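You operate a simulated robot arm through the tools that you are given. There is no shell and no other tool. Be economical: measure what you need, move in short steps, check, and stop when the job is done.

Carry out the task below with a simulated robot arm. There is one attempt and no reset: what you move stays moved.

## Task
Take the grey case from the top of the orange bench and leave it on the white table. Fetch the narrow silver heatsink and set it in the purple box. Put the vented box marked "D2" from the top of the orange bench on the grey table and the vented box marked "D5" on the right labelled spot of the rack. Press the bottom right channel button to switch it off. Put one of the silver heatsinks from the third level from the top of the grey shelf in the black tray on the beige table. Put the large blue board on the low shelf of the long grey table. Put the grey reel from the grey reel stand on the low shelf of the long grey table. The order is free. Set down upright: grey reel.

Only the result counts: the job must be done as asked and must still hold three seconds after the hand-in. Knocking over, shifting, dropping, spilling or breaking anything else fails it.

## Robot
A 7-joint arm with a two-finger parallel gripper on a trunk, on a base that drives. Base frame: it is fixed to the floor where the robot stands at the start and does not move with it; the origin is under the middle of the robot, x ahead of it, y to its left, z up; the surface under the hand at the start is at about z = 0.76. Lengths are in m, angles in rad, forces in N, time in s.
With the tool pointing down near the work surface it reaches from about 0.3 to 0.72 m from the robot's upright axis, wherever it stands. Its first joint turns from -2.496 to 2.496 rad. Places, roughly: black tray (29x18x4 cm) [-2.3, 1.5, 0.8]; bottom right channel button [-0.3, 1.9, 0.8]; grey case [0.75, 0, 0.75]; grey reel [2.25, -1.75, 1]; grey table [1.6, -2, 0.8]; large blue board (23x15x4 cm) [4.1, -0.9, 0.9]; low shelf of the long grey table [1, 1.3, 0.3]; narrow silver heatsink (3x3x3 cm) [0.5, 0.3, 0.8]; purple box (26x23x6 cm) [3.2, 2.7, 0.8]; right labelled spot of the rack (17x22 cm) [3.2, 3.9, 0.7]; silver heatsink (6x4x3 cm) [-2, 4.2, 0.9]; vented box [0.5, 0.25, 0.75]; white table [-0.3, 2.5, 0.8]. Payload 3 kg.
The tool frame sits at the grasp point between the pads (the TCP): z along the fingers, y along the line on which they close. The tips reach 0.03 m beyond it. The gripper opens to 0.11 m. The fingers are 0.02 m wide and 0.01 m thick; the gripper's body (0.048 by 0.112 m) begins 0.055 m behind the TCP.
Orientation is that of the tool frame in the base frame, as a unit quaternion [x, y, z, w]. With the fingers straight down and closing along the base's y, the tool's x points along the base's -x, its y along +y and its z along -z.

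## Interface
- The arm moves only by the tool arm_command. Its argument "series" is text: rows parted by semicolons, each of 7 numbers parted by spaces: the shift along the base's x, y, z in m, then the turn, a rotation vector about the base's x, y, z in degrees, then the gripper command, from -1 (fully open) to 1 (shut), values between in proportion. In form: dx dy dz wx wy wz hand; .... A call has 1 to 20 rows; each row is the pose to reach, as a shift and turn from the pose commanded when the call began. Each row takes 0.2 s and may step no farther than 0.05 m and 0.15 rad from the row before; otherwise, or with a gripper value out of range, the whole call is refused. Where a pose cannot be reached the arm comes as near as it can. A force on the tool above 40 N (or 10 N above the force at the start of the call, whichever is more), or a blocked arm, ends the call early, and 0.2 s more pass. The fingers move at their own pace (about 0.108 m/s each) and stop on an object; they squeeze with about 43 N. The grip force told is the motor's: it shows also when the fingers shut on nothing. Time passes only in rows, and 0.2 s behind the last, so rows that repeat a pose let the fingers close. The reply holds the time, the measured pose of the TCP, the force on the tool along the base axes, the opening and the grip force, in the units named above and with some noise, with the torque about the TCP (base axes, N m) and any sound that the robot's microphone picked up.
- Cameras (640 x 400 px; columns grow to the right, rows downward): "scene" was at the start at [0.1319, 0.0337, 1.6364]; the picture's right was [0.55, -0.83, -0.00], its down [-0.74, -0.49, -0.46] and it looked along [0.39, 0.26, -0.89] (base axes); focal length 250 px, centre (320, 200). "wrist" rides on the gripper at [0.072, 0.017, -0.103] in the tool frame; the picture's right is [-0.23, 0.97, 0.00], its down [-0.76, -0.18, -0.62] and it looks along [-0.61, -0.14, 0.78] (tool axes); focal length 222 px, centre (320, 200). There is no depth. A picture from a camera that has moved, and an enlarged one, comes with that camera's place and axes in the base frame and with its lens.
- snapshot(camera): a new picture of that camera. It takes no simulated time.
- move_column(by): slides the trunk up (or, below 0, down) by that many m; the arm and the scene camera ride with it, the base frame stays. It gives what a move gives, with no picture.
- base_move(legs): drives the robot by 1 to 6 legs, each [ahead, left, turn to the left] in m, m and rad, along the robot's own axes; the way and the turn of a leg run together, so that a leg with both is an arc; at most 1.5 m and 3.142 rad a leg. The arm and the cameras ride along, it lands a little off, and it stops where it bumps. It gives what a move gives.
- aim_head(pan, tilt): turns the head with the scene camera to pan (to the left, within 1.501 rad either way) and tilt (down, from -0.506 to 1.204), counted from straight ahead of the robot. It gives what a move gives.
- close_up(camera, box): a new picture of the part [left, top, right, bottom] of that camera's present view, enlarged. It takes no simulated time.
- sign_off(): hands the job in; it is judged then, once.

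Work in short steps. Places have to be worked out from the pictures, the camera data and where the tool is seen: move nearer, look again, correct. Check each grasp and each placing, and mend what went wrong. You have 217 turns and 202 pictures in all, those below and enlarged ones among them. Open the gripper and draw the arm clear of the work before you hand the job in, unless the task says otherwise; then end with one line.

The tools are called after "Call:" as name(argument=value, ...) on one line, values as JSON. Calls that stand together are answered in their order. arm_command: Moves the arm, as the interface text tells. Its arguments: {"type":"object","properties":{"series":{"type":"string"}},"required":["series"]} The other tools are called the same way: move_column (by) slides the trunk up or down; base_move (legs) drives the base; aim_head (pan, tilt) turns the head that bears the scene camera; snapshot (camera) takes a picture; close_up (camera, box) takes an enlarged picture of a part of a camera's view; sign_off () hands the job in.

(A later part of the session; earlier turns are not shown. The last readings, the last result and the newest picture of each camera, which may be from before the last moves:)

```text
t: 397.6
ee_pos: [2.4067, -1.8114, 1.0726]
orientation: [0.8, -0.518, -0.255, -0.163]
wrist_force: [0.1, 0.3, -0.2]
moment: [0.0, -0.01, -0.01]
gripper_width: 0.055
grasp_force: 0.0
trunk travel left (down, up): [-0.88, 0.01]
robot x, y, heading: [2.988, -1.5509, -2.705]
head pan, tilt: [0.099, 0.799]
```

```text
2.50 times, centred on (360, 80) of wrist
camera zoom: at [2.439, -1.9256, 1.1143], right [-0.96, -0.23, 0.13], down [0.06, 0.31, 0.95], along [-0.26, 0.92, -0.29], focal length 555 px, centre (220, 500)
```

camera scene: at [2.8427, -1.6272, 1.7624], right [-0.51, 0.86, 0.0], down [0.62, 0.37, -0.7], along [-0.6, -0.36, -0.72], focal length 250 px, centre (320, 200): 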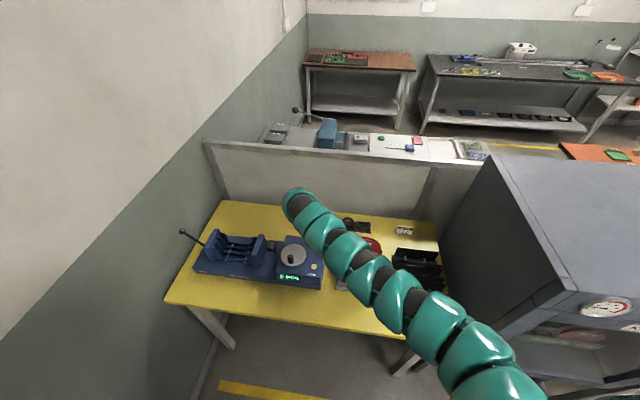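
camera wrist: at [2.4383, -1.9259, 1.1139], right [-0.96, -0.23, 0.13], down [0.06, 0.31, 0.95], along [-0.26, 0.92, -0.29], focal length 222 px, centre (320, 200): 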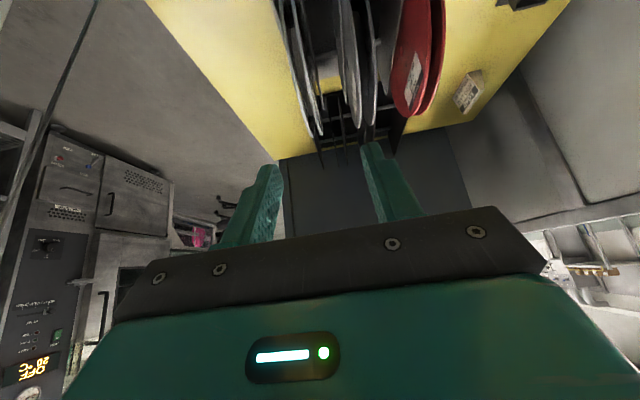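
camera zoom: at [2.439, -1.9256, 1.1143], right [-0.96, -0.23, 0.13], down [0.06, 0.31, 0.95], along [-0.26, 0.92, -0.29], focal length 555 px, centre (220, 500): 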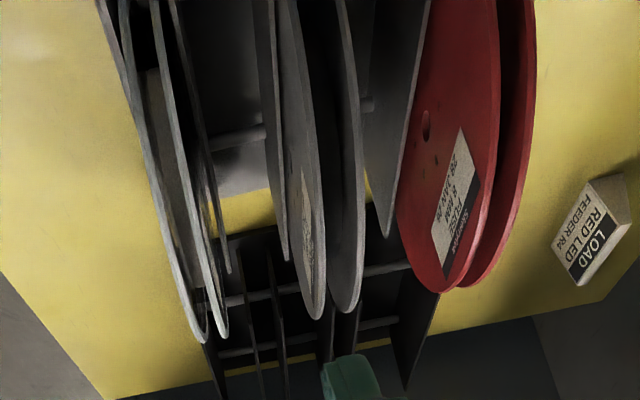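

Grey reel plane n≈1.389, centre ≈(l −2.541, z 0.881). I align n first, then approach halfway along the hand axis and look.

Call:
arm_command(series="-0.017 -0.026 0 0 0 0 0.18; -0.035 -0.052 0 0 0 0 0.18; -0.044 -0.032 -0.03 0 0 0 0.18; -0.054 -0.010 -0.065 0 0 0 0.18")

Call:
snapshot(camera="wrist")

Call:
snapshot(camera="scene")

```text
t: 398.6
ee_pos: [2.3537, -1.8199, 1.0055]
orientation: [0.8, -0.519, -0.254, -0.163]
wrist_force: [0.0, -1.5, -0.2]
moment: [0.01, 0.0, 0.01]
gripper_width: 0.0451
grasp_force: 0.1
trunk travel left (down, up): [-0.88, 0.01]
robot x, y, heading: [2.989, -1.5518, -2.705]
head pan, tilt: [0.099, 0.799]
```

```text
68 pictures are left
camera wrist: at [2.386, -1.9346, 1.0481], right [-0.96, -0.23, 0.14], down [0.06, 0.32, 0.95], along [-0.26, 0.92, -0.29], focal length 222 px, centre (320, 200)
```

wrist: 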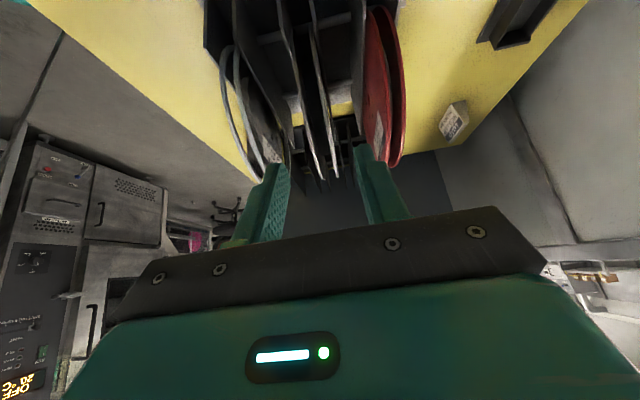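

```text
67 pictures are left
camera scene: at [2.8426, -1.6279, 1.7624], right [-0.51, 0.86, 0.0], down [0.62, 0.37, -0.7], along [-0.6, -0.36, -0.72], focal length 250 px, centre (320, 200)
```

scene: 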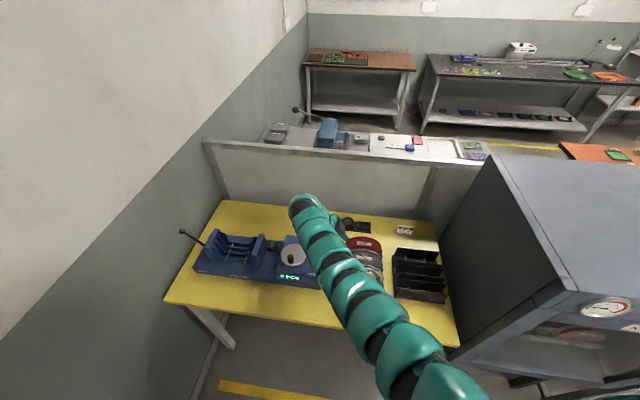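

Call:
close_up(camera="wrist", box=[200, 20, 440, 220])

Call:
close_up(camera="scene", box=[270, 190, 410, 310])

```text
2.00 times, centred on (320, 120) of wrist
camera zoom: at [2.386, -1.9346, 1.0481], right [-0.96, -0.23, 0.14], down [0.06, 0.32, 0.95], along [-0.26, 0.92, -0.29], focal length 444 px, centre (320, 360)
```

zoom: 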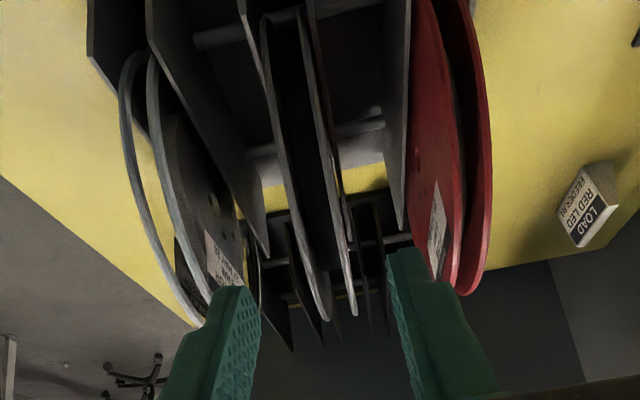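

```text
3.33 times, centred on (340, 250) of scene
camera zoom: at [2.8426, -1.6279, 1.7624], right [-0.51, 0.86, 0.0], down [0.62, 0.37, -0.7], along [-0.6, -0.36, -0.72], focal length 832 px, centre (253, 33)
```

zoom: 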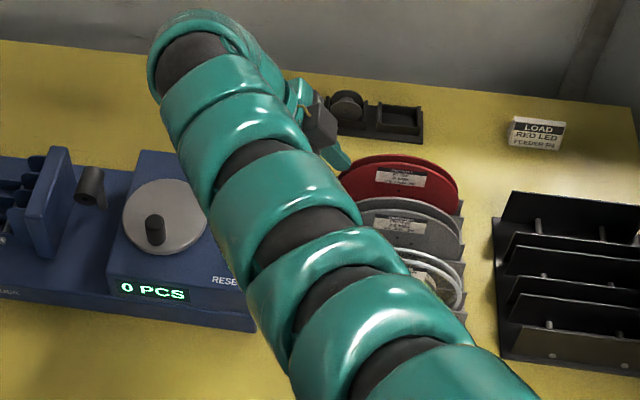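

Grey reel is between the fingers' planes (n≈1.393). I finish the approach along the hand axis.

Call:
arm_command(series="-0.004 0.014 -0.02 0 0 0 0.18; -0.010 0.028 -0.042 0 0 0 0.18; -0.015 0.0427 -0.064 0 0 0 0.18")

Call:
close_up(camera="wrist", box=[200, 20, 440, 220])

Call:
close_up(camera="scene", box=[270, 190, 410, 310])

```text
t: 399.4
ee_pos: [2.3364, -1.7751, 0.9405]
orientation: [0.8, -0.519, -0.254, -0.162]
wrist_force: [-0.6, -0.4, -0.2]
moment: [-0.01, 0.0, -0.05]
gripper_width: 0.0451
grasp_force: 0.1
trunk travel left (down, up): [-0.88, 0.01]
robot x, y, heading: [2.9875, -1.5537, -2.704]
head pan, tilt: [0.099, 0.799]
```

```text
2.00 times, centred on (320, 120) of wrist
camera zoom: at [2.369, -1.8899, 0.9833], right [-0.96, -0.23, 0.13], down [0.06, 0.32, 0.95], along [-0.26, 0.92, -0.29], focal length 444 px, centre (320, 360)
```

zoom: 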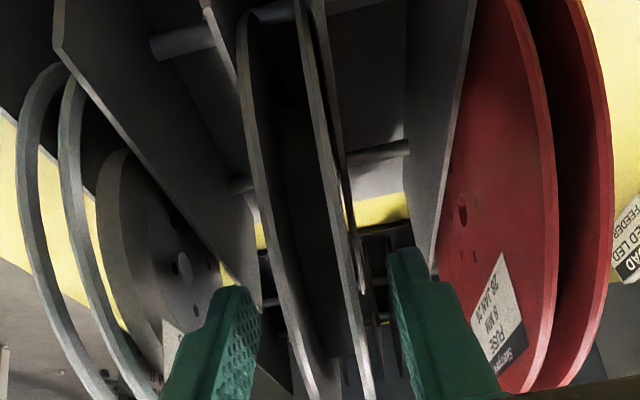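

```text
3.33 times, centred on (340, 250) of scene
camera zoom: at [2.8418, -1.627, 1.7623], right [-0.51, 0.86, 0.0], down [0.62, 0.37, -0.7], along [-0.6, -0.36, -0.72], focal length 832 px, centre (253, 33)
```

zoom: 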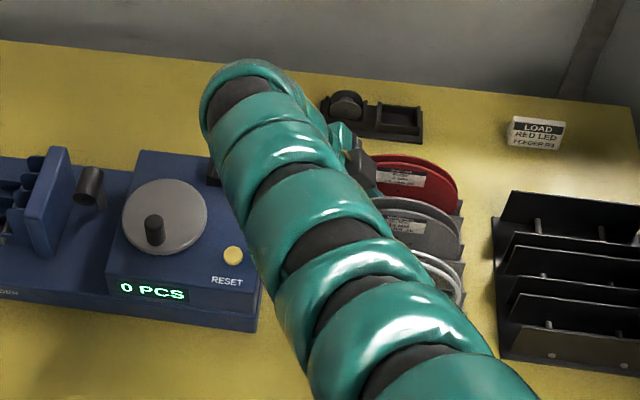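

Fingers straddle the grey reel. I close.

Call:
arm_command(series="0 0 0 0 0 0 0.6; 0 0 0 0 0 0 1; 0 0 0 0 0 0 1; 0 0 0 0 0 0 1")

Call:
close_up(camera="wrist", box=[200, 20, 440, 220])

```text
t: 400.4
ee_pos: [2.3358, -1.7756, 0.9404]
orientation: [0.8, -0.519, -0.254, -0.162]
wrist_force: [-5.3, -4.8, 2.8]
moment: [-0.26, 0.38, -0.2]
gripper_width: 0.0186
grasp_force: 43.4
trunk travel left (down, up): [-0.88, 0.01]
robot x, y, heading: [2.9858, -1.5495, -2.705]
head pan, tilt: [0.099, 0.799]
```

```text
2.00 times, centred on (320, 120) of wrist
camera zoom: at [2.3688, -1.8905, 0.9834], right [-0.96, -0.23, 0.14], down [0.06, 0.32, 0.95], along [-0.26, 0.92, -0.29], focal length 444 px, centre (320, 360)
```

zoom: 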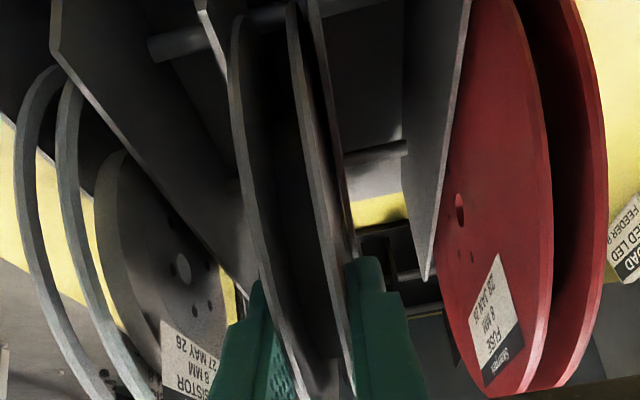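

Gripped (1.9 cm). I lift straight up 17 cm in steps.

Call:
arm_command(series="0 0 0.015 0 0 0 1; 0 0 0.035 0 0 0 1; 0 0 0.06 0 0 0 1; 0 0 0.09 0 0 0 1; 0 0 0.12 0 0 0 1; 0 0 0.15 0 0 0 1; 0 0 0.175 0 0 0 1")

Call:
snapshot(camera="wrist")

Call:
close_up(camera="scene", box=[250, 150, 450, 310])

```text
t: 402.0
ee_pos: [2.3378, -1.7795, 1.1182]
orientation: [0.8, -0.519, -0.254, -0.162]
wrist_force: [-0.2, -0.1, -1.7]
moment: [-0.03, -0.03, 0.02]
gripper_width: 0.0184
grasp_force: 42.4
trunk travel left (down, up): [-0.88, 0.01]
robot x, y, heading: [2.9872, -1.5505, -2.708]
head pan, tilt: [0.099, 0.799]
```

```text
61 pictures are left
camera wrist: at [2.3716, -1.8937, 1.1604], right [-0.96, -0.23, 0.13], down [0.06, 0.31, 0.95], along [-0.26, 0.92, -0.29], focal length 222 px, centre (320, 200)
```

wrist: 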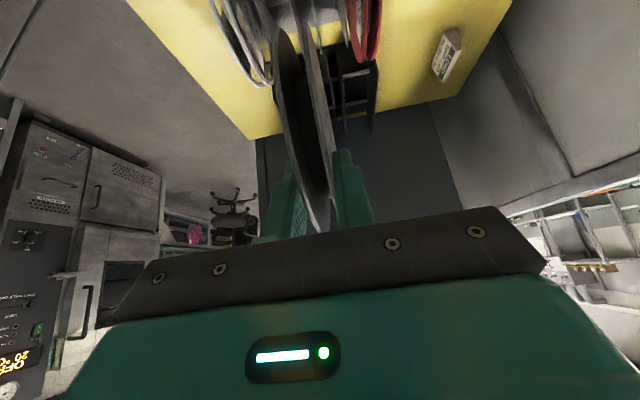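

```text
2.50 times, centred on (350, 230) of scene
camera zoom: at [2.8433, -1.6281, 1.7624], right [-0.51, 0.86, 0.0], down [0.62, 0.37, -0.7], along [-0.6, -0.36, -0.72], focal length 624 px, centre (245, 125)
```

zoom: 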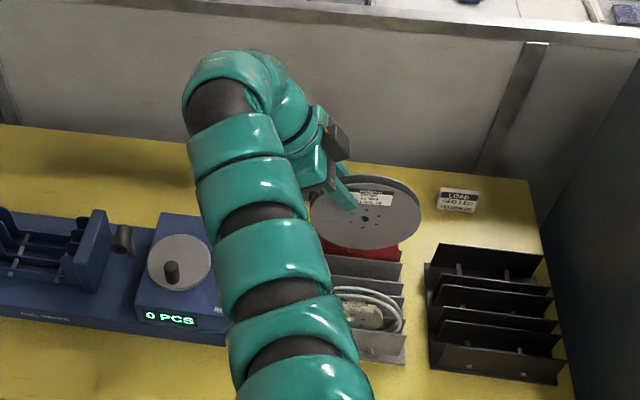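

Reel lifted, upright, clear of its neighbours. I back off 0.55 m and yaw the hand +90° so it points forward with the reel's plane along n.

Call:
base_move(legs=[[-0.55, 0, -0.01]])

Call:
arm_command(series="0 0 0 0 0 8.2 1; 0 0 0 0 0 16.4 1; 0 0 0 0 0 24.6 1; 0 0 0 0 0 32.8 1; 0 0 0 0 0 41 1; 0 0 0 0 0 49.2 1; 0 0 0 0 0 57.4 1; 0 0 0 0 0 65.6 1; 0 0 0 0 0 73.8 1; 0 0 0 0 0 82 1; 0 0 0 0 0 90 1")

Call:
snapshot(camera="scene")

```text
t: 405.1
ee_pos: [2.8204, -1.5541, 1.1168]
orientation: [0.8, -0.518, -0.255, -0.163]
wrist_force: [0.8, 0.2, -1.4]
moment: [-0.05, -0.01, -0.01]
gripper_width: 0.0182
grasp_force: 43.2
trunk travel left (down, up): [-0.88, 0.01]
robot x, y, heading: [3.4721, -1.3253, -2.707]
head pan, tilt: [0.099, 0.799]
```

```text
t: 407.5
ee_pos: [2.8222, -1.5537, 1.1181]
orientation: [0.932, 0.201, -0.294, 0.065]
wrist_force: [0.3, -1.2, -1.2]
moment: [0.01, -0.03, -0.04]
gripper_width: 0.0184
grasp_force: 43.2
trunk travel left (down, up): [-0.88, 0.01]
robot x, y, heading: [3.4734, -1.3224, -2.702]
head pan, tilt: [0.099, 0.799]
```

```text
59 pictures are left
camera scene: at [3.3257, -1.4014, 1.7624], right [-0.51, 0.86, 0.0], down [0.62, 0.37, -0.7], along [-0.6, -0.36, -0.72], focal length 250 px, centre (320, 200)
```

scene: 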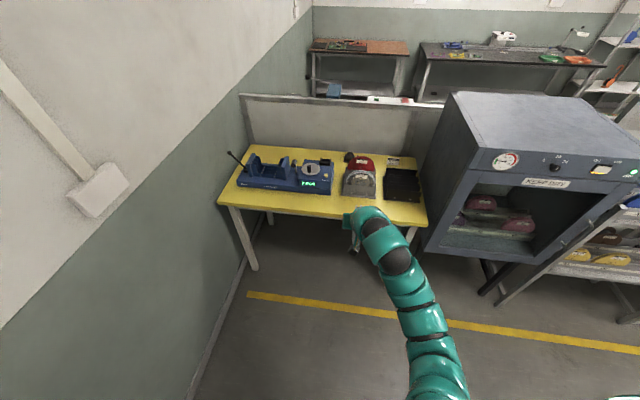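

Neighbours untouched. I strafe right in stages, correcting heading.

Call:
base_move(legs=[[0, 0, -0.014], [0, -1.0, 0]])

```text
t: 413.0
ee_pos: [2.3968, -0.6583, 1.1187]
orientation: [0.93, 0.209, -0.294, 0.069]
wrist_force: [-0.1, -0.5, -1.0]
moment: [0.03, -0.06, 0.02]
gripper_width: 0.0181
grasp_force: 42.9
trunk travel left (down, up): [-0.88, 0.01]
robot x, y, heading: [3.0375, -0.4155, -2.682]
head pan, tilt: [0.099, 0.799]
```

On track; correcting heading by −0.034 and continuing past the chair.

Call:
base_move(legs=[[0, 0, -0.034], [0, -1.05, 0], [0.17, 0, -0.02], [0, -0.9, 0]])

```text
t: 424.2
ee_pos: [1.4272, 1.0444, 1.1182]
orientation: [0.932, 0.199, -0.294, 0.066]
wrist_force: [-1.2, 0.1, -0.6]
moment: [0.0, -0.03, -0.03]
gripper_width: 0.0184
grasp_force: 42.7
trunk travel left (down, up): [-0.88, 0.01]
robot x, y, heading: [2.0749, 1.2732, -2.704]
head pan, tilt: [0.099, 0.799]
```

Continuing to l≈1.4 and backing to n≈2.6.

Call:
base_move(legs=[[0, -0.5, -0.012], [-0.2, 0, 0], [0, -0.53, 0]])

Call:
move_column(by=-0.4)

Call:
aim_head(pan=0.0, tilt=0.5)

Call:
snapshot(camera="scene")

```text
t: 431.0
ee_pos: [1.1798, 2.0787, 1.1185]
orientation: [0.934, 0.192, -0.295, 0.063]
wrist_force: [0.5, -0.3, -0.7]
moment: [-0.02, -0.06, 0.04]
gripper_width: 0.0183
grasp_force: 42.9
trunk travel left (down, up): [-0.88, 0.01]
robot x, y, heading: [1.831, 2.293, -2.722]
head pan, tilt: [0.099, 0.799]
```

```text
t: 434.8
ee_pos: [1.1807, 2.0782, 0.7177]
orientation: [0.934, 0.193, -0.295, 0.063]
wrist_force: [-0.5, 0.0, -0.9]
moment: [0.0, -0.01, 0.0]
gripper_width: 0.0185
grasp_force: 43.0
trunk travel left (down, up): [-0.48, 0.41]
robot x, y, heading: [1.8349, 2.3004, -2.718]
head pan, tilt: [0.099, 0.799]
```

```text
t: 435.6
ee_pos: [1.179, 2.079, 0.7176]
orientation: [0.934, 0.192, -0.295, 0.063]
wrist_force: [-1.0, -0.5, -1.2]
moment: [-0.01, 0.0, 0.08]
gripper_width: 0.0182
grasp_force: 42.7
trunk travel left (down, up): [-0.48, 0.41]
robot x, y, heading: [1.8303, 2.2979, -2.725]
head pan, tilt: [0.0, 0.499]
```

```text
58 pictures are left
camera scene: at [1.6735, 2.2254, 1.3882], right [-0.41, 0.91, 0.0], down [0.44, 0.2, -0.88], along [-0.8, -0.36, -0.48], focal length 250 px, centre (320, 200)
```

scene: 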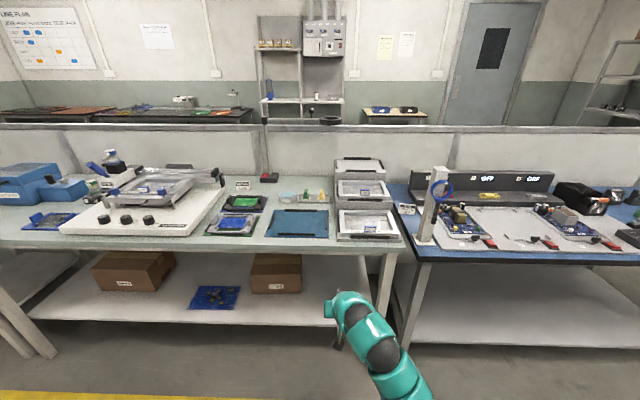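

Free shelf space right of the PADS carton, l≈1.4. I lower the trunk 0.26 more and check before driving in.

Call:
move_column(by=-0.26)

Call:
snapshot(camera="scene")

Call:
snapshot(camera="wrist")

```text
t: 438.3
ee_pos: [1.1789, 2.0786, 0.4579]
orientation: [0.934, 0.192, -0.296, 0.063]
wrist_force: [0.4, 0.8, -1.5]
moment: [0.03, -0.04, 0.0]
gripper_width: 0.0186
grasp_force: 43.1
trunk travel left (down, up): [-0.22, 0.67]
robot x, y, heading: [1.836, 2.296, -2.718]
head pan, tilt: [0.0, 0.499]
```

```text
57 pictures are left
camera scene: at [1.6735, 2.2254, 1.1283], right [-0.41, 0.91, 0.0], down [0.44, 0.2, -0.88], along [-0.8, -0.36, -0.48], focal length 250 px, centre (320, 200)
```

scene: 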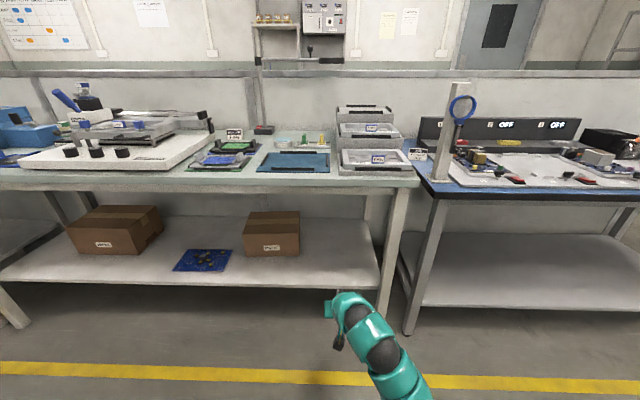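

```text
56 pictures are left
camera wrist: at [1.2948, 2.1108, 0.5004], right [0.22, -0.97, 0.13], down [-0.31, 0.06, 0.95], along [-0.92, -0.25, -0.29], focal length 222 px, centre (320, 200)
```

wrist: 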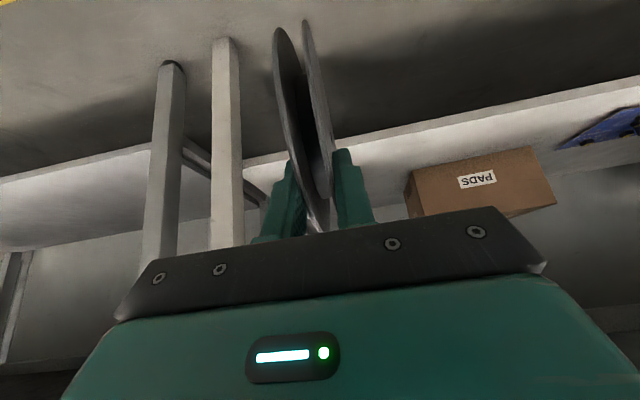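

Clear path between carton (l 1.256) and table leg (l 1.61). I drive forward 0.345 m.

Call:
base_move(legs=[[0.345, 0, 0]])

Call:
snapshot(camera="scene")

Call:
snapshot(camera="wrist")

```text
t: 440.6
ee_pos: [0.8566, 1.94, 0.4577]
orientation: [0.935, 0.189, -0.295, 0.062]
wrist_force: [0.6, 0.8, -1.6]
moment: [0.03, -0.05, -0.01]
gripper_width: 0.0186
grasp_force: 43.1
trunk travel left (down, up): [-0.22, 0.67]
robot x, y, heading: [1.5112, 2.1558, -2.728]
head pan, tilt: [0.0, 0.499]
```

```text
55 pictures are left
camera scene: at [1.3508, 2.0834, 1.1283], right [-0.4, 0.92, 0.0], down [0.44, 0.19, -0.88], along [-0.8, -0.35, -0.48], focal length 250 px, centre (320, 200)
```

scene: 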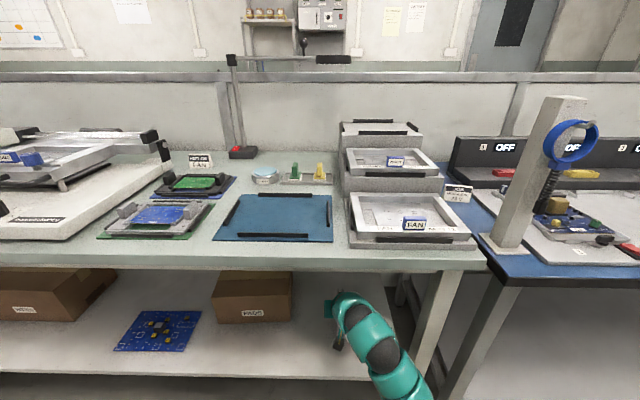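

```text
54 pictures are left
camera wrist: at [0.9712, 1.9716, 0.5004], right [0.21, -0.97, 0.13], down [-0.31, 0.06, 0.95], along [-0.93, -0.24, -0.29], focal length 222 px, centre (320, 200)
```

wrist: 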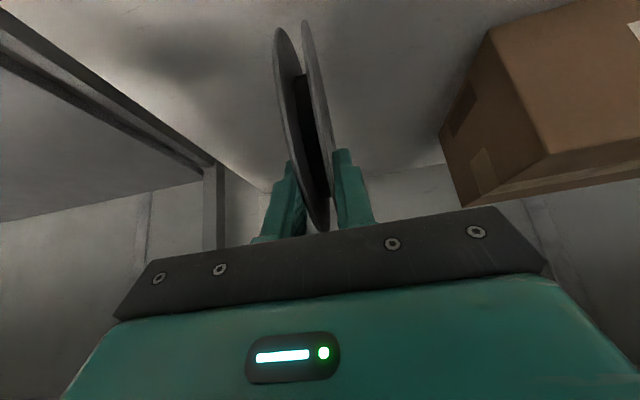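

There is headroom (table edge bottom z≈0.74, wrist top ≈0.69). I lower 2 cm and go 7 cm deeper to be well away from the shelf edge.

Call:
move_column(by=-0.018)

Call:
base_move(legs=[[0.07, 0, 0.01]])

Call:
snapshot(camera="wrist")

Call:
close_up(camera="scene", box=[200, 230, 460, 400])

```text
t: 441.2
ee_pos: [0.8566, 1.9397, 0.4394]
orientation: [0.934, 0.19, -0.295, 0.062]
wrist_force: [0.0, 0.2, -1.4]
moment: [0.01, -0.07, 0.0]
gripper_width: 0.0185
grasp_force: 43.2
trunk travel left (down, up): [-0.202, 0.688]
robot x, y, heading: [1.5055, 2.1557, -2.724]
head pan, tilt: [0.0, 0.499]
```

```text
t: 442.2
ee_pos: [0.7938, 1.9041, 0.4391]
orientation: [0.934, 0.193, -0.295, 0.063]
wrist_force: [0.0, 0.1, -1.1]
moment: [0.03, -0.04, 0.01]
gripper_width: 0.0183
grasp_force: 43.6
trunk travel left (down, up): [-0.202, 0.688]
robot x, y, heading: [1.4447, 2.1294, -2.721]
head pan, tilt: [0.0, 0.499]
```

```text
53 pictures are left
camera wrist: at [0.9095, 1.9382, 0.4825], right [0.22, -0.97, 0.13], down [-0.31, 0.06, 0.95], along [-0.92, -0.25, -0.29], focal length 222 px, centre (320, 200)
```

wrist: 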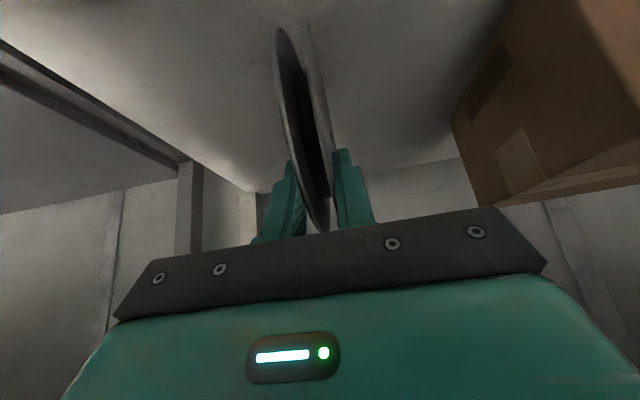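

```text
2.35 times, centred on (330, 315) of scene
camera zoom: at [1.2881, 2.0537, 1.1103], right [-0.41, 0.91, 0.0], down [0.44, 0.2, -0.88], along [-0.8, -0.36, -0.48], focal length 588 px, centre (296, -71)
```

zoom: 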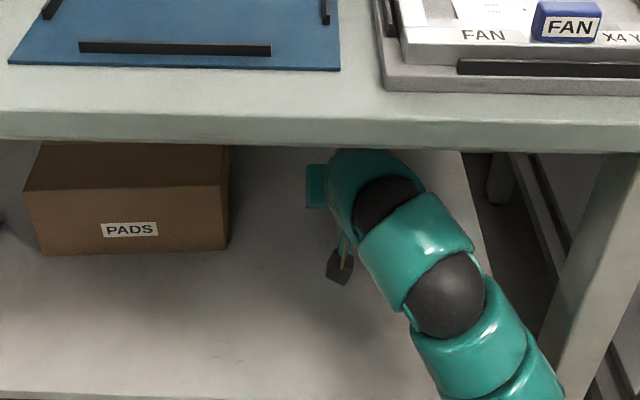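

Good. I lower by small arm steps to contact.

Call:
arm_command(series="0 0 -0.005 0 0 0 1; 0 0 -0.009 0 0 0 1; 0 0 -0.012 0 0 0 1; 0 0 -0.015 0 0 0 1; 0 0 -0.018 0 0 0 1; 0 0 -0.021 0 0 0 1")

```text
t: 443.6
ee_pos: [0.7958, 1.9064, 0.4205]
orientation: [0.933, 0.193, -0.298, 0.064]
wrist_force: [2.7, 0.8, 29.8]
moment: [-0.19, 0.53, -0.06]
gripper_width: 0.0185
grasp_force: 43.2
trunk travel left (down, up): [-0.202, 0.688]
robot x, y, heading: [1.4418, 2.1231, -2.717]
head pan, tilt: [0.0, 0.499]
```

Contact at z≈0.42. I relieve most of the force, then open just a little (≈3 cm) and wait to see whether it stands still.

Call:
arm_command(series="0 0 0.002 0 0 0 1; 0 0 0.003 0 0 0 1")

Call:
arm_command(series="0 0 0 0 0 0 0.6; 0 0 0 0 0 0 0.45; 0 0 0 0 0 0 0.45; 0 0 0 0 0 0 0.45; 0 0 0 0 0 0 0.45")

Call:
snapshot(camera="wrist")

```text
t: 444.2
ee_pos: [0.7956, 1.9063, 0.4207]
orientation: [0.934, 0.193, -0.294, 0.062]
wrist_force: [-2.0, -2.5, 10.6]
moment: [-0.38, 0.58, 0.05]
gripper_width: 0.0181
grasp_force: 43.2
trunk travel left (down, up): [-0.202, 0.688]
robot x, y, heading: [1.4468, 2.1273, -2.714]
head pan, tilt: [0.0, 0.499]
```

```text
t: 445.4
ee_pos: [0.7939, 1.9062, 0.4215]
orientation: [0.934, 0.193, -0.295, 0.063]
wrist_force: [-0.2, -0.8, -0.8]
moment: [0.01, 0.01, 0.01]
gripper_width: 0.0304
grasp_force: 0.2
trunk travel left (down, up): [-0.202, 0.688]
robot x, y, heading: [1.4458, 2.1258, -2.716]
head pan, tilt: [0.0, 0.499]
```

```text
51 pictures are left
camera wrist: at [0.9091, 1.9384, 0.4637], right [0.22, -0.97, 0.13], down [-0.31, 0.06, 0.95], along [-0.92, -0.25, -0.29], focal length 222 px, centre (320, 200)
```

wrist: 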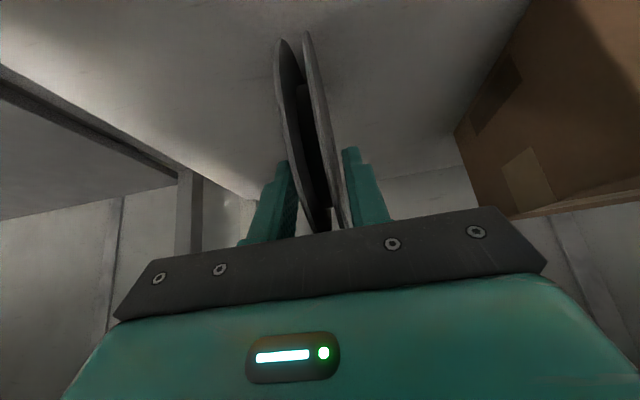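

It stands; I wait 2 s and compare.

Call:
arm_command(series="0 0 0 0 0 0 0.4; 0 0 0 0 0 0 0.3; 0 0 0 0 0 0 0.2; 0 0 0 0 0 0 0.2; 0 0 0 0 0 0 0.2; 0 0 0 0 0 0 0.2; 0 0 0 0 0 0 0.2; 0 0 0 0 0 0 0.2; 0 0 0 0 0 0 0.2; 0 0 0 0 0 0 0.2")

Call:
snapshot(camera="wrist")

```text
t: 447.6
ee_pos: [0.7948, 1.906, 0.4208]
orientation: [0.934, 0.194, -0.294, 0.063]
wrist_force: [-0.4, 0.0, 0.3]
moment: [0.01, -0.02, 0.04]
gripper_width: 0.0442
grasp_force: 0.1
trunk travel left (down, up): [-0.202, 0.688]
robot x, y, heading: [1.4438, 2.124, -2.72]
head pan, tilt: [0.0, 0.499]
```

```text
50 pictures are left
camera wrist: at [0.909, 1.9384, 0.4638], right [0.22, -0.97, 0.13], down [-0.31, 0.06, 0.95], along [-0.92, -0.25, -0.29], focal length 222 px, centre (320, 200)
```

wrist: 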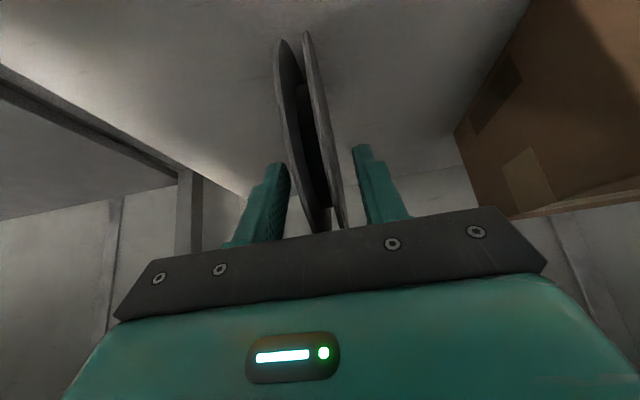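

The reel stands perfectly still. I back straight out and check.

Call:
base_move(legs=[[-0.15, 0, 0]])

Call:
snapshot(camera="wrist")

Call:
base_move(legs=[[-0.45, 0, 0]])

Call:
snapshot(camera="scene")

```text
t: 449.0
ee_pos: [0.9289, 1.966, 0.4207]
orientation: [0.933, 0.194, -0.295, 0.064]
wrist_force: [1.0, 0.0, 0.5]
moment: [-0.03, 0.02, 0.01]
gripper_width: 0.0439
grasp_force: 0.0
trunk travel left (down, up): [-0.202, 0.688]
robot x, y, heading: [1.5767, 2.1841, -2.718]
head pan, tilt: [0.0, 0.499]
```

```text
49 pictures are left
camera wrist: at [1.0442, 1.9989, 0.4636], right [0.22, -0.97, 0.13], down [-0.32, 0.06, 0.95], along [-0.92, -0.25, -0.29], focal length 222 px, centre (320, 200)
```

wrist: 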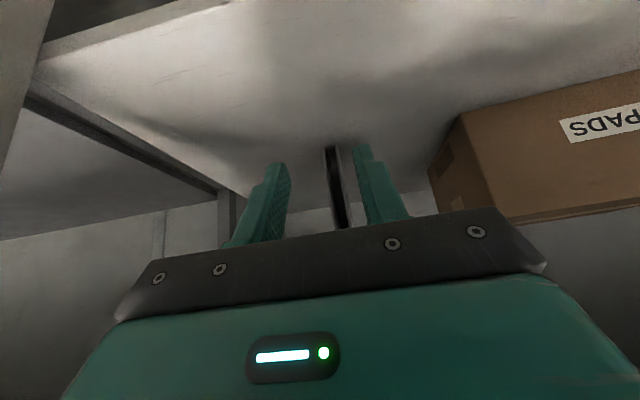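

```text
t: 451.7
ee_pos: [1.3365, 2.1509, 0.4219]
orientation: [0.933, 0.195, -0.295, 0.064]
wrist_force: [-0.4, 0.1, 0.0]
moment: [0.0, 0.0, -0.01]
gripper_width: 0.0442
grasp_force: 0.1
trunk travel left (down, up): [-0.202, 0.688]
robot x, y, heading: [1.9843, 2.3709, -2.712]
head pan, tilt: [0.0, 0.499]
```

```text
48 pictures are left
camera scene: at [1.83, 2.2988, 1.1103], right [-0.41, 0.91, 0.0], down [0.44, 0.2, -0.88], along [-0.8, -0.36, -0.48], focal length 250 px, centre (320, 200)
```

scene: 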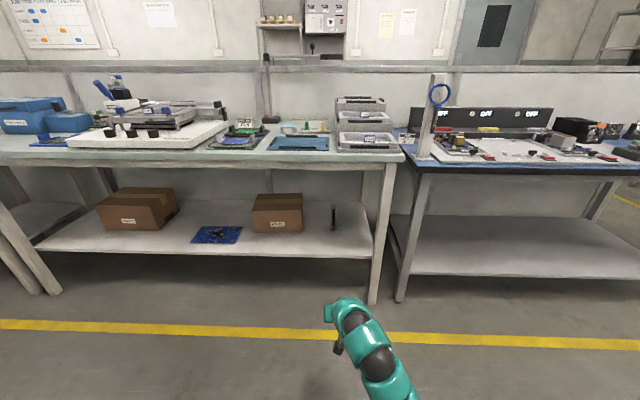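

The reel stands on the low shelf. Last item: D5. I raise the trunk and go back around the partition end, keeping the present hand pitch for the rack.

Call:
move_column(by=0.4)

Call:
move_column(by=0.2)

Call:
base_move(legs=[[0, -1.2, 0], [0, -1.1, 0]])

```text
t: 455.5
ee_pos: [1.3365, 2.1493, 0.8215]
orientation: [0.933, 0.196, -0.294, 0.064]
wrist_force: [-0.2, 0.5, -0.1]
moment: [-0.03, -0.01, 0.01]
gripper_width: 0.0442
grasp_force: 0.1
trunk travel left (down, up): [-0.602, 0.288]
robot x, y, heading: [1.9873, 2.3716, -2.711]
head pan, tilt: [0.0, 0.499]
```

```text
t: 457.7
ee_pos: [1.3369, 2.1491, 1.0221]
orientation: [0.934, 0.195, -0.294, 0.064]
wrist_force: [0.0, 0.3, 0.1]
moment: [0.01, -0.01, -0.01]
gripper_width: 0.0441
grasp_force: 0.0
trunk travel left (down, up): [-0.802, 0.088]
robot x, y, heading: [1.9889, 2.3711, -2.716]
head pan, tilt: [0.0, 0.499]
```

```text
t: 469.1
ee_pos: [0.3543, 4.2445, 1.0217]
orientation: [0.931, 0.207, -0.294, 0.068]
wrist_force: [-0.1, 0.4, 1.4]
moment: [-0.02, 0.0, -0.03]
gripper_width: 0.0441
grasp_force: 0.0
trunk travel left (down, up): [-0.802, 0.088]
robot x, y, heading: [0.9987, 4.4837, -2.69]
head pan, tilt: [0.0, 0.499]
```

In the corridor; forward 2.8 m, then turn round to face the bench side.

Call:
base_move(legs=[[0, 0, -0.026], [1.4, 0, 0], [1.4, 0, 0]])

Call:
base_move(legs=[[0, 0, -1.571], [0, 0, -1.571]])

```text
t: 483.0
ee_pos: [-2.163, 3.0747, 1.0203]
orientation: [0.933, 0.196, -0.296, 0.064]
wrist_force: [-0.2, 0.0, 0.1]
moment: [0.0, -0.04, -0.01]
gripper_width: 0.0441
grasp_force: 0.0
trunk travel left (down, up): [-0.802, 0.088]
robot x, y, heading: [-1.5126, 3.2982, -2.707]
head pan, tilt: [0.0, 0.499]
```

```text
t: 491.1
ee_pos: [-0.8493, 3.479, 1.0212]
orientation: [-0.168, 0.939, 0.055, 0.296]
wrist_force: [-1.3, 0.2, 0.2]
moment: [0.0, -0.01, -0.03]
gripper_width: 0.0442
grasp_force: 0.1
trunk travel left (down, up): [-0.802, 0.088]
robot x, y, heading: [-1.515, 3.2973, 0.364]
head pan, tilt: [0.0, 0.499]
```

Correct heading, back to n≈-0.47, and strafe right 3.7 m to D5.

Call:
base_move(legs=[[-0.44, 0, 0.062], [0, -1.3, 0], [0, -1.2, 0]])

```text
t: 505.6
ee_pos: [-0.2831, 1.0237, 1.0212]
orientation: [-0.17, 0.938, 0.056, 0.297]
wrist_force: [0.3, -0.6, 0.8]
moment: [-0.01, 0.01, -0.01]
gripper_width: 0.0439
grasp_force: 0.0
trunk travel left (down, up): [-0.802, 0.088]
robot x, y, heading: [-0.945, 0.8379, 0.375]
head pan, tilt: [0.0, 0.499]
```

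Heading trim +0.05 and right 1.2 m; then look at D5.

Call:
base_move(legs=[[0, 0, 0.05], [0, -1.2, 0.0]])

Call:
aim_head(pan=0.2, tilt=0.7)

Call:
snapshot(camera="scene")

```text
t: 512.1
ee_pos: [0.1971, -0.0466, 1.0213]
orientation: [-0.189, 0.935, 0.062, 0.295]
wrist_force: [-0.2, 0.0, 0.4]
moment: [-0.05, -0.03, 0.0]
gripper_width: 0.0438
grasp_force: 0.0
trunk travel left (down, up): [-0.802, 0.088]
robot x, y, heading: [-0.4544, -0.2602, 0.42]
head pan, tilt: [0.0, 0.499]
```

```text
t: 512.8
ee_pos: [0.1972, -0.0465, 1.0214]
orientation: [-0.189, 0.934, 0.06, 0.296]
wrist_force: [0.2, -0.2, 0.5]
moment: [0.0, -0.01, 0.01]
gripper_width: 0.0442
grasp_force: 0.0
trunk travel left (down, up): [-0.802, 0.088]
robot x, y, heading: [-0.4573, -0.2638, 0.415]
head pan, tilt: [0.201, 0.7]
```

```text
47 pictures are left
camera scene: at [-0.3141, -0.1807, 1.6927], right [0.58, -0.82, 0.0], down [-0.53, -0.37, -0.77], along [0.63, 0.44, -0.64], focal length 250 px, centre (320, 200)
```

scene: 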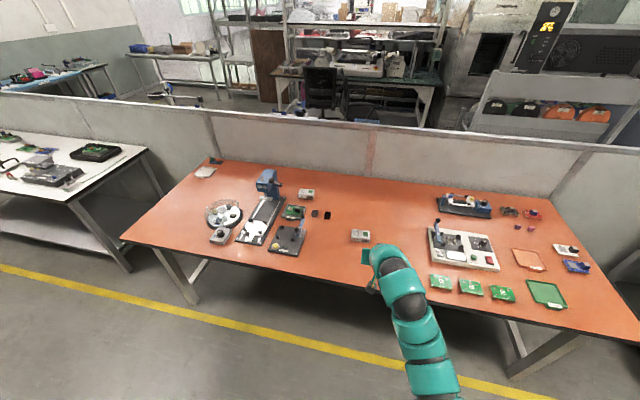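

D5 confirmed at ≈(0.460,0.131). I drive forward 0.3, open fully, and lower to z≈0.88 with a look.

Call:
base_move(legs=[[0.3, 0.05, 0.011]])

Call:
move_column(by=-0.13)

Call:
arm_command(series="0 0 0 0 0 0 -1; 0 0 0 0 0 0 -1; 0 0 0 0 0 0 -1")

Call:
snapshot(camera="wrist")

```text
t: 514.9
ee_pos: [0.4499, 0.1261, 1.0204]
orientation: [-0.192, 0.934, 0.062, 0.295]
wrist_force: [0.0, 1.7, -1.0]
moment: [0.01, -0.03, -0.01]
gripper_width: 0.044
grasp_force: 0.1
trunk travel left (down, up): [-0.802, 0.088]
robot x, y, heading: [-0.2013, -0.0954, 0.418]
head pan, tilt: [0.201, 0.7]
```

```text
t: 516.5
ee_pos: [0.4497, 0.1256, 0.8918]
orientation: [-0.192, 0.934, 0.062, 0.295]
wrist_force: [-0.1, -0.5, -0.5]
moment: [0.0, -0.03, -0.03]
gripper_width: 0.044
grasp_force: 0.1
trunk travel left (down, up): [-0.672, 0.218]
robot x, y, heading: [-0.1991, -0.0908, 0.422]
head pan, tilt: [0.201, 0.7]
```

```text
t: 517.2
ee_pos: [0.45, 0.1252, 0.8902]
orientation: [-0.192, 0.934, 0.062, 0.295]
wrist_force: [-0.4, 0.1, 0.2]
moment: [0.01, 0.03, -0.01]
gripper_width: 0.11
grasp_force: 0.1
trunk travel left (down, up): [-0.672, 0.218]
robot x, y, heading: [-0.2039, -0.098, 0.42]
head pan, tilt: [0.201, 0.7]
```

```text
46 pictures are left
camera wrist: at [0.3333, 0.0941, 0.9339], right [-0.22, 0.97, 0.13], down [0.31, -0.06, 0.95], along [0.92, 0.25, -0.29], focal length 222 px, centre (320, 200)
```

wrist: 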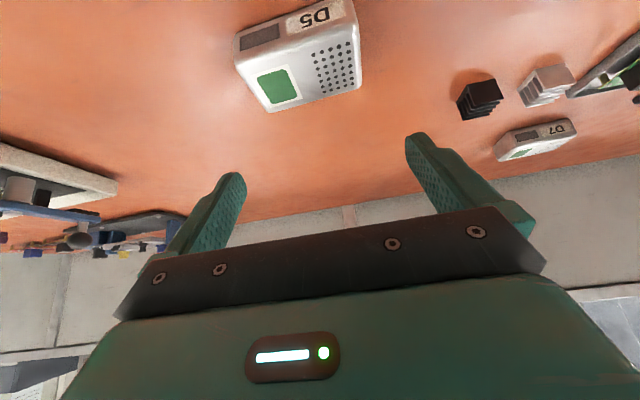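

D5 centre ≈(0.457,0.128), its long axis matches the closing line; I'm centred. Descend to z≈0.792 and close.

Call:
arm_command(series="0.003 0.001 -0.03 0 0 0 -1; 0.003 0.001 -0.06 0 0 0 -1; 0.003 0.001 -0.085 0 0 0 -1; 0.003 0.001 -0.098 0 0 0 -1; 0.003 0.001 -0.098 0 0 0 1; 0.003 0.001 -0.098 0 0 0 1; 0.003 0.001 -0.098 0 0 0 1")

Call:
snapshot(camera="wrist")

```text
t: 518.9
ee_pos: [0.4536, 0.1272, 0.794]
orientation: [-0.193, 0.934, 0.063, 0.295]
wrist_force: [0.5, 2.2, 4.0]
moment: [0.12, -0.17, -0.02]
gripper_width: 0.0899
grasp_force: 43.1
trunk travel left (down, up): [-0.672, 0.218]
robot x, y, heading: [-0.2024, -0.0925, 0.422]
head pan, tilt: [0.201, 0.7]
```

```text
45 pictures are left
camera wrist: at [0.337, 0.0959, 0.8359], right [-0.22, 0.97, 0.13], down [0.31, -0.06, 0.95], along [0.92, 0.25, -0.29], focal length 222 px, centre (320, 200)
```

wrist: 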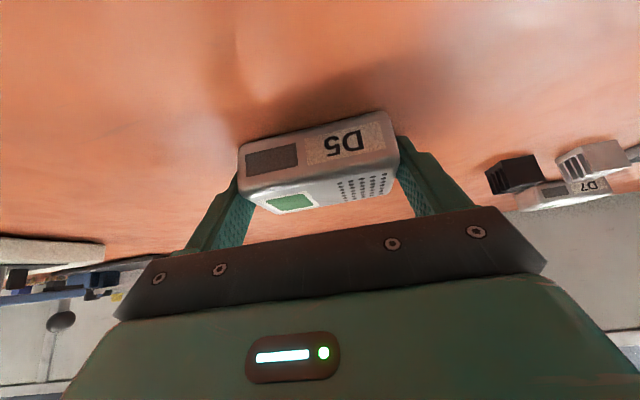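

Gripped D5 along its long side. I lift with arm and trunk, then check.

Call:
arm_command(series="0 0 0.02 0 0 0 1; 0 0 0.05 0 0 0 1; 0 0 0.09 0 0 0 1")

Call:
move_column(by=0.13)

Call:
snapshot(camera="wrist")

Call:
base_move(legs=[[-0.3, 0, 0.0], [0, 1.3, 0], [0, 1.2, 0]])

```text
t: 519.6
ee_pos: [0.4549, 0.127, 0.8817]
orientation: [-0.193, 0.934, 0.063, 0.294]
wrist_force: [0.3, -0.5, -1.8]
moment: [-0.01, 0.01, 0.0]
gripper_width: 0.0899
grasp_force: 43.7
trunk travel left (down, up): [-0.672, 0.218]
robot x, y, heading: [-0.2029, -0.0929, 0.42]
head pan, tilt: [0.201, 0.7]
```

```text
t: 521.2
ee_pos: [0.4538, 0.1265, 1.011]
orientation: [-0.193, 0.934, 0.063, 0.295]
wrist_force: [-0.7, 0.5, -2.1]
moment: [-0.01, 0.04, -0.03]
gripper_width: 0.0893
grasp_force: 43.1
trunk travel left (down, up): [-0.802, 0.088]
robot x, y, heading: [-0.2037, -0.0931, 0.424]
head pan, tilt: [0.201, 0.7]
```

```text
44 pictures are left
camera wrist: at [0.3379, 0.0955, 1.0542], right [-0.22, 0.97, 0.13], down [0.31, -0.06, 0.95], along [0.92, 0.25, -0.29], focal length 222 px, centre (320, 200)
```

wrist: 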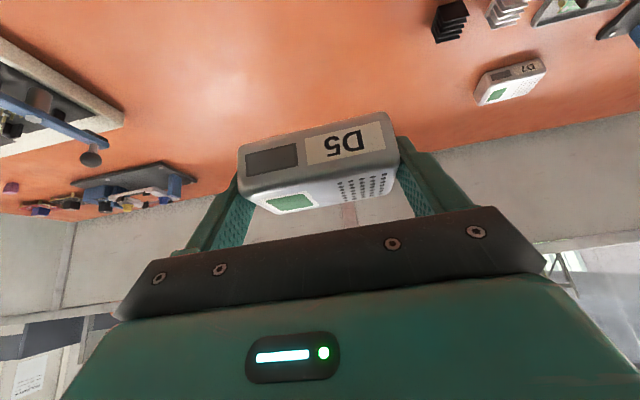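

```text
t: 535.1
ee_pos: [-0.8189, 2.2918, 1.01]
orientation: [-0.186, 0.935, 0.06, 0.295]
wrist_force: [-0.7, 0.1, -1.4]
moment: [-0.03, 0.05, 0.0]
gripper_width: 0.0896
grasp_force: 43.1
trunk travel left (down, up): [-0.802, 0.088]
robot x, y, heading: [-1.4764, 2.0787, 0.407]
head pan, tilt: [0.201, 0.7]
```

D5 held. I continue around: left to the corridor and forward to n≈3.1.

Call:
base_move(legs=[[0, 1.15, 0.019], [1.3, 0, 0], [1.3, 0, 0]])

```text
t: 553.1
ee_pos: [1.1297, 4.3344, 1.0104]
orientation: [-0.178, 0.937, 0.059, 0.296]
wrist_force: [-0.4, 0.0, -1.8]
moment: [0.0, 0.02, 0.01]
gripper_width: 0.0895
grasp_force: 43.0
trunk travel left (down, up): [-0.802, 0.088]
robot x, y, heading: [0.4697, 4.1367, 0.389]
head pan, tilt: [0.201, 0.7]
```

Trim heading, forward 0.85, right 1.35 to face the rack, and look.

Call:
base_move(legs=[[0, 0, 0.037], [0.85, 0, 0], [0, -1.3, 0.0]])

Call:
aim_head(pan=0.0, tilt=0.55)

Call:
snapshot(camera="scene")

```text
t: 564.0
ee_pos: [2.4051, 3.5072, 1.0109]
orientation: [-0.185, 0.935, 0.06, 0.295]
wrist_force: [-0.5, -0.3, -1.3]
moment: [0.0, 0.01, 0.02]
gripper_width: 0.0894
grasp_force: 43.4
trunk travel left (down, up): [-0.802, 0.088]
robot x, y, heading: [1.7472, 3.3035, 0.403]
head pan, tilt: [0.201, 0.7]
```

```text
t: 564.8
ee_pos: [2.4057, 3.5086, 1.0117]
orientation: [-0.185, 0.935, 0.061, 0.296]
wrist_force: [-0.6, -0.9, -2.7]
moment: [-0.05, -0.03, 0.01]
gripper_width: 0.0895
grasp_force: 42.7
trunk travel left (down, up): [-0.802, 0.088]
robot x, y, heading: [1.7475, 3.3024, 0.405]
head pan, tilt: [0.0, 0.55]
```

```text
43 pictures are left
camera scene: at [1.9011, 3.3655, 1.7057], right [0.4, -0.92, 0.0], down [-0.48, -0.21, -0.85], along [0.78, 0.34, -0.52], focal length 250 px, centre (320, 200)
```

scene: 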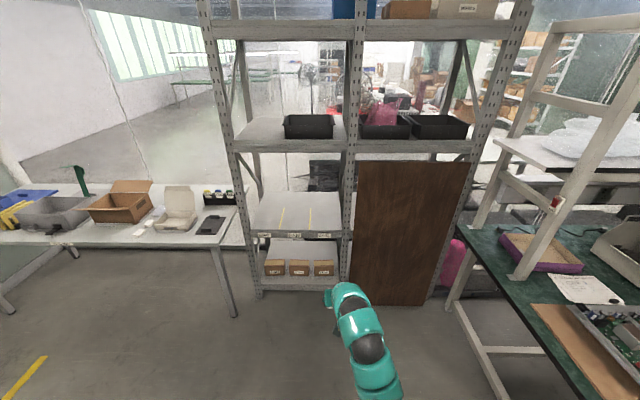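

I enlarge the rack's labelled level.

Call:
close_up(camera="scene", box=[235, 130, 365, 300])

```text
2.35 times, centred on (300, 215) of scene
camera zoom: at [1.9011, 3.3655, 1.7057], right [0.4, -0.92, 0.0], down [-0.48, -0.21, -0.85], along [0.78, 0.34, -0.52], focal length 588 px, centre (367, 165)
```

zoom: 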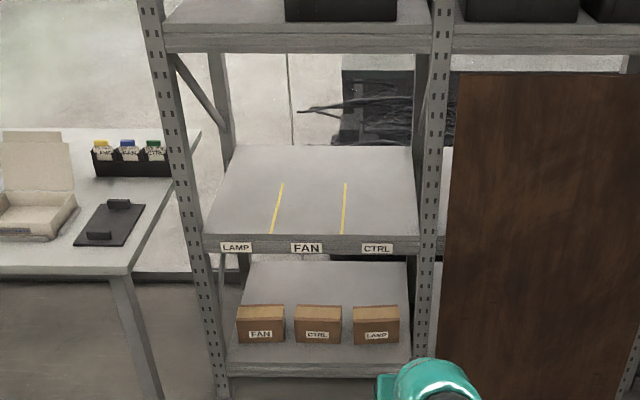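

Right spot ("CTRL") centre ≈ n 4.50, l 2.21, shelf z≈0.70–0.75, upper level at ≈1.24. I trim heading, lower the trunk 0.14 and advance 0.5 m, then look.

Call:
move_column(by=-0.13)

Call:
base_move(legs=[[0.5, 0, 0.021]])

Call:
snapshot(camera="scene")

Call:
snapshot(camera="wrist")

```text
t: 566.4
ee_pos: [2.4059, 3.509, 0.8825]
orientation: [-0.185, 0.936, 0.06, 0.295]
wrist_force: [-0.9, 0.2, -0.8]
moment: [-0.04, 0.02, -0.04]
gripper_width: 0.0896
grasp_force: 42.7
trunk travel left (down, up): [-0.672, 0.218]
robot x, y, heading: [1.7445, 3.2999, 0.402]
head pan, tilt: [0.0, 0.55]
```

```text
t: 569.3
ee_pos: [2.859, 3.73, 0.8817]
orientation: [-0.197, 0.933, 0.064, 0.295]
wrist_force: [0.3, -0.4, -2.0]
moment: [-0.02, 0.01, 0.02]
gripper_width: 0.0892
grasp_force: 43.3
trunk travel left (down, up): [-0.672, 0.218]
robot x, y, heading: [2.2082, 3.5069, 0.431]
head pan, tilt: [0.0, 0.55]
```

```text
41 pictures are left
camera scene: at [2.3588, 3.5741, 1.5756], right [0.42, -0.91, 0.0], down [-0.47, -0.22, -0.85], along [0.77, 0.36, -0.52], focal length 250 px, centre (320, 200)
```

scene: 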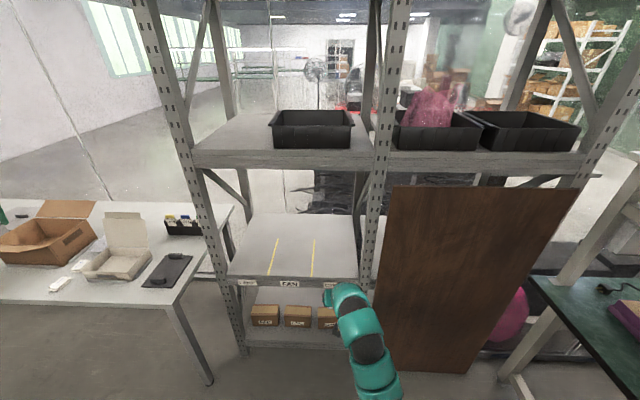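

```text
40 pictures are left
camera wrist: at [2.7435, 3.6984, 0.924], right [-0.23, 0.96, 0.13], down [0.32, -0.06, 0.95], along [0.92, 0.26, -0.29], focal length 222 px, centre (320, 200)
```

wrist: 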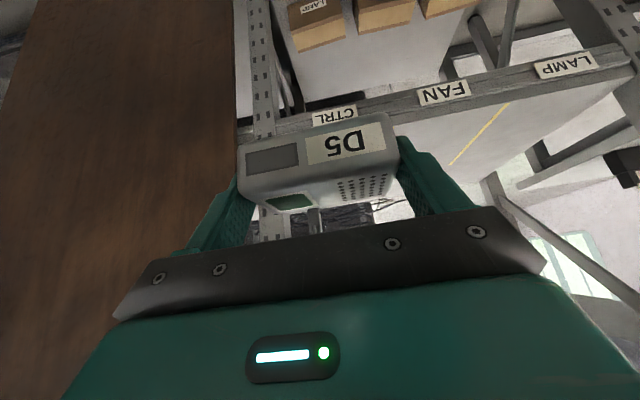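

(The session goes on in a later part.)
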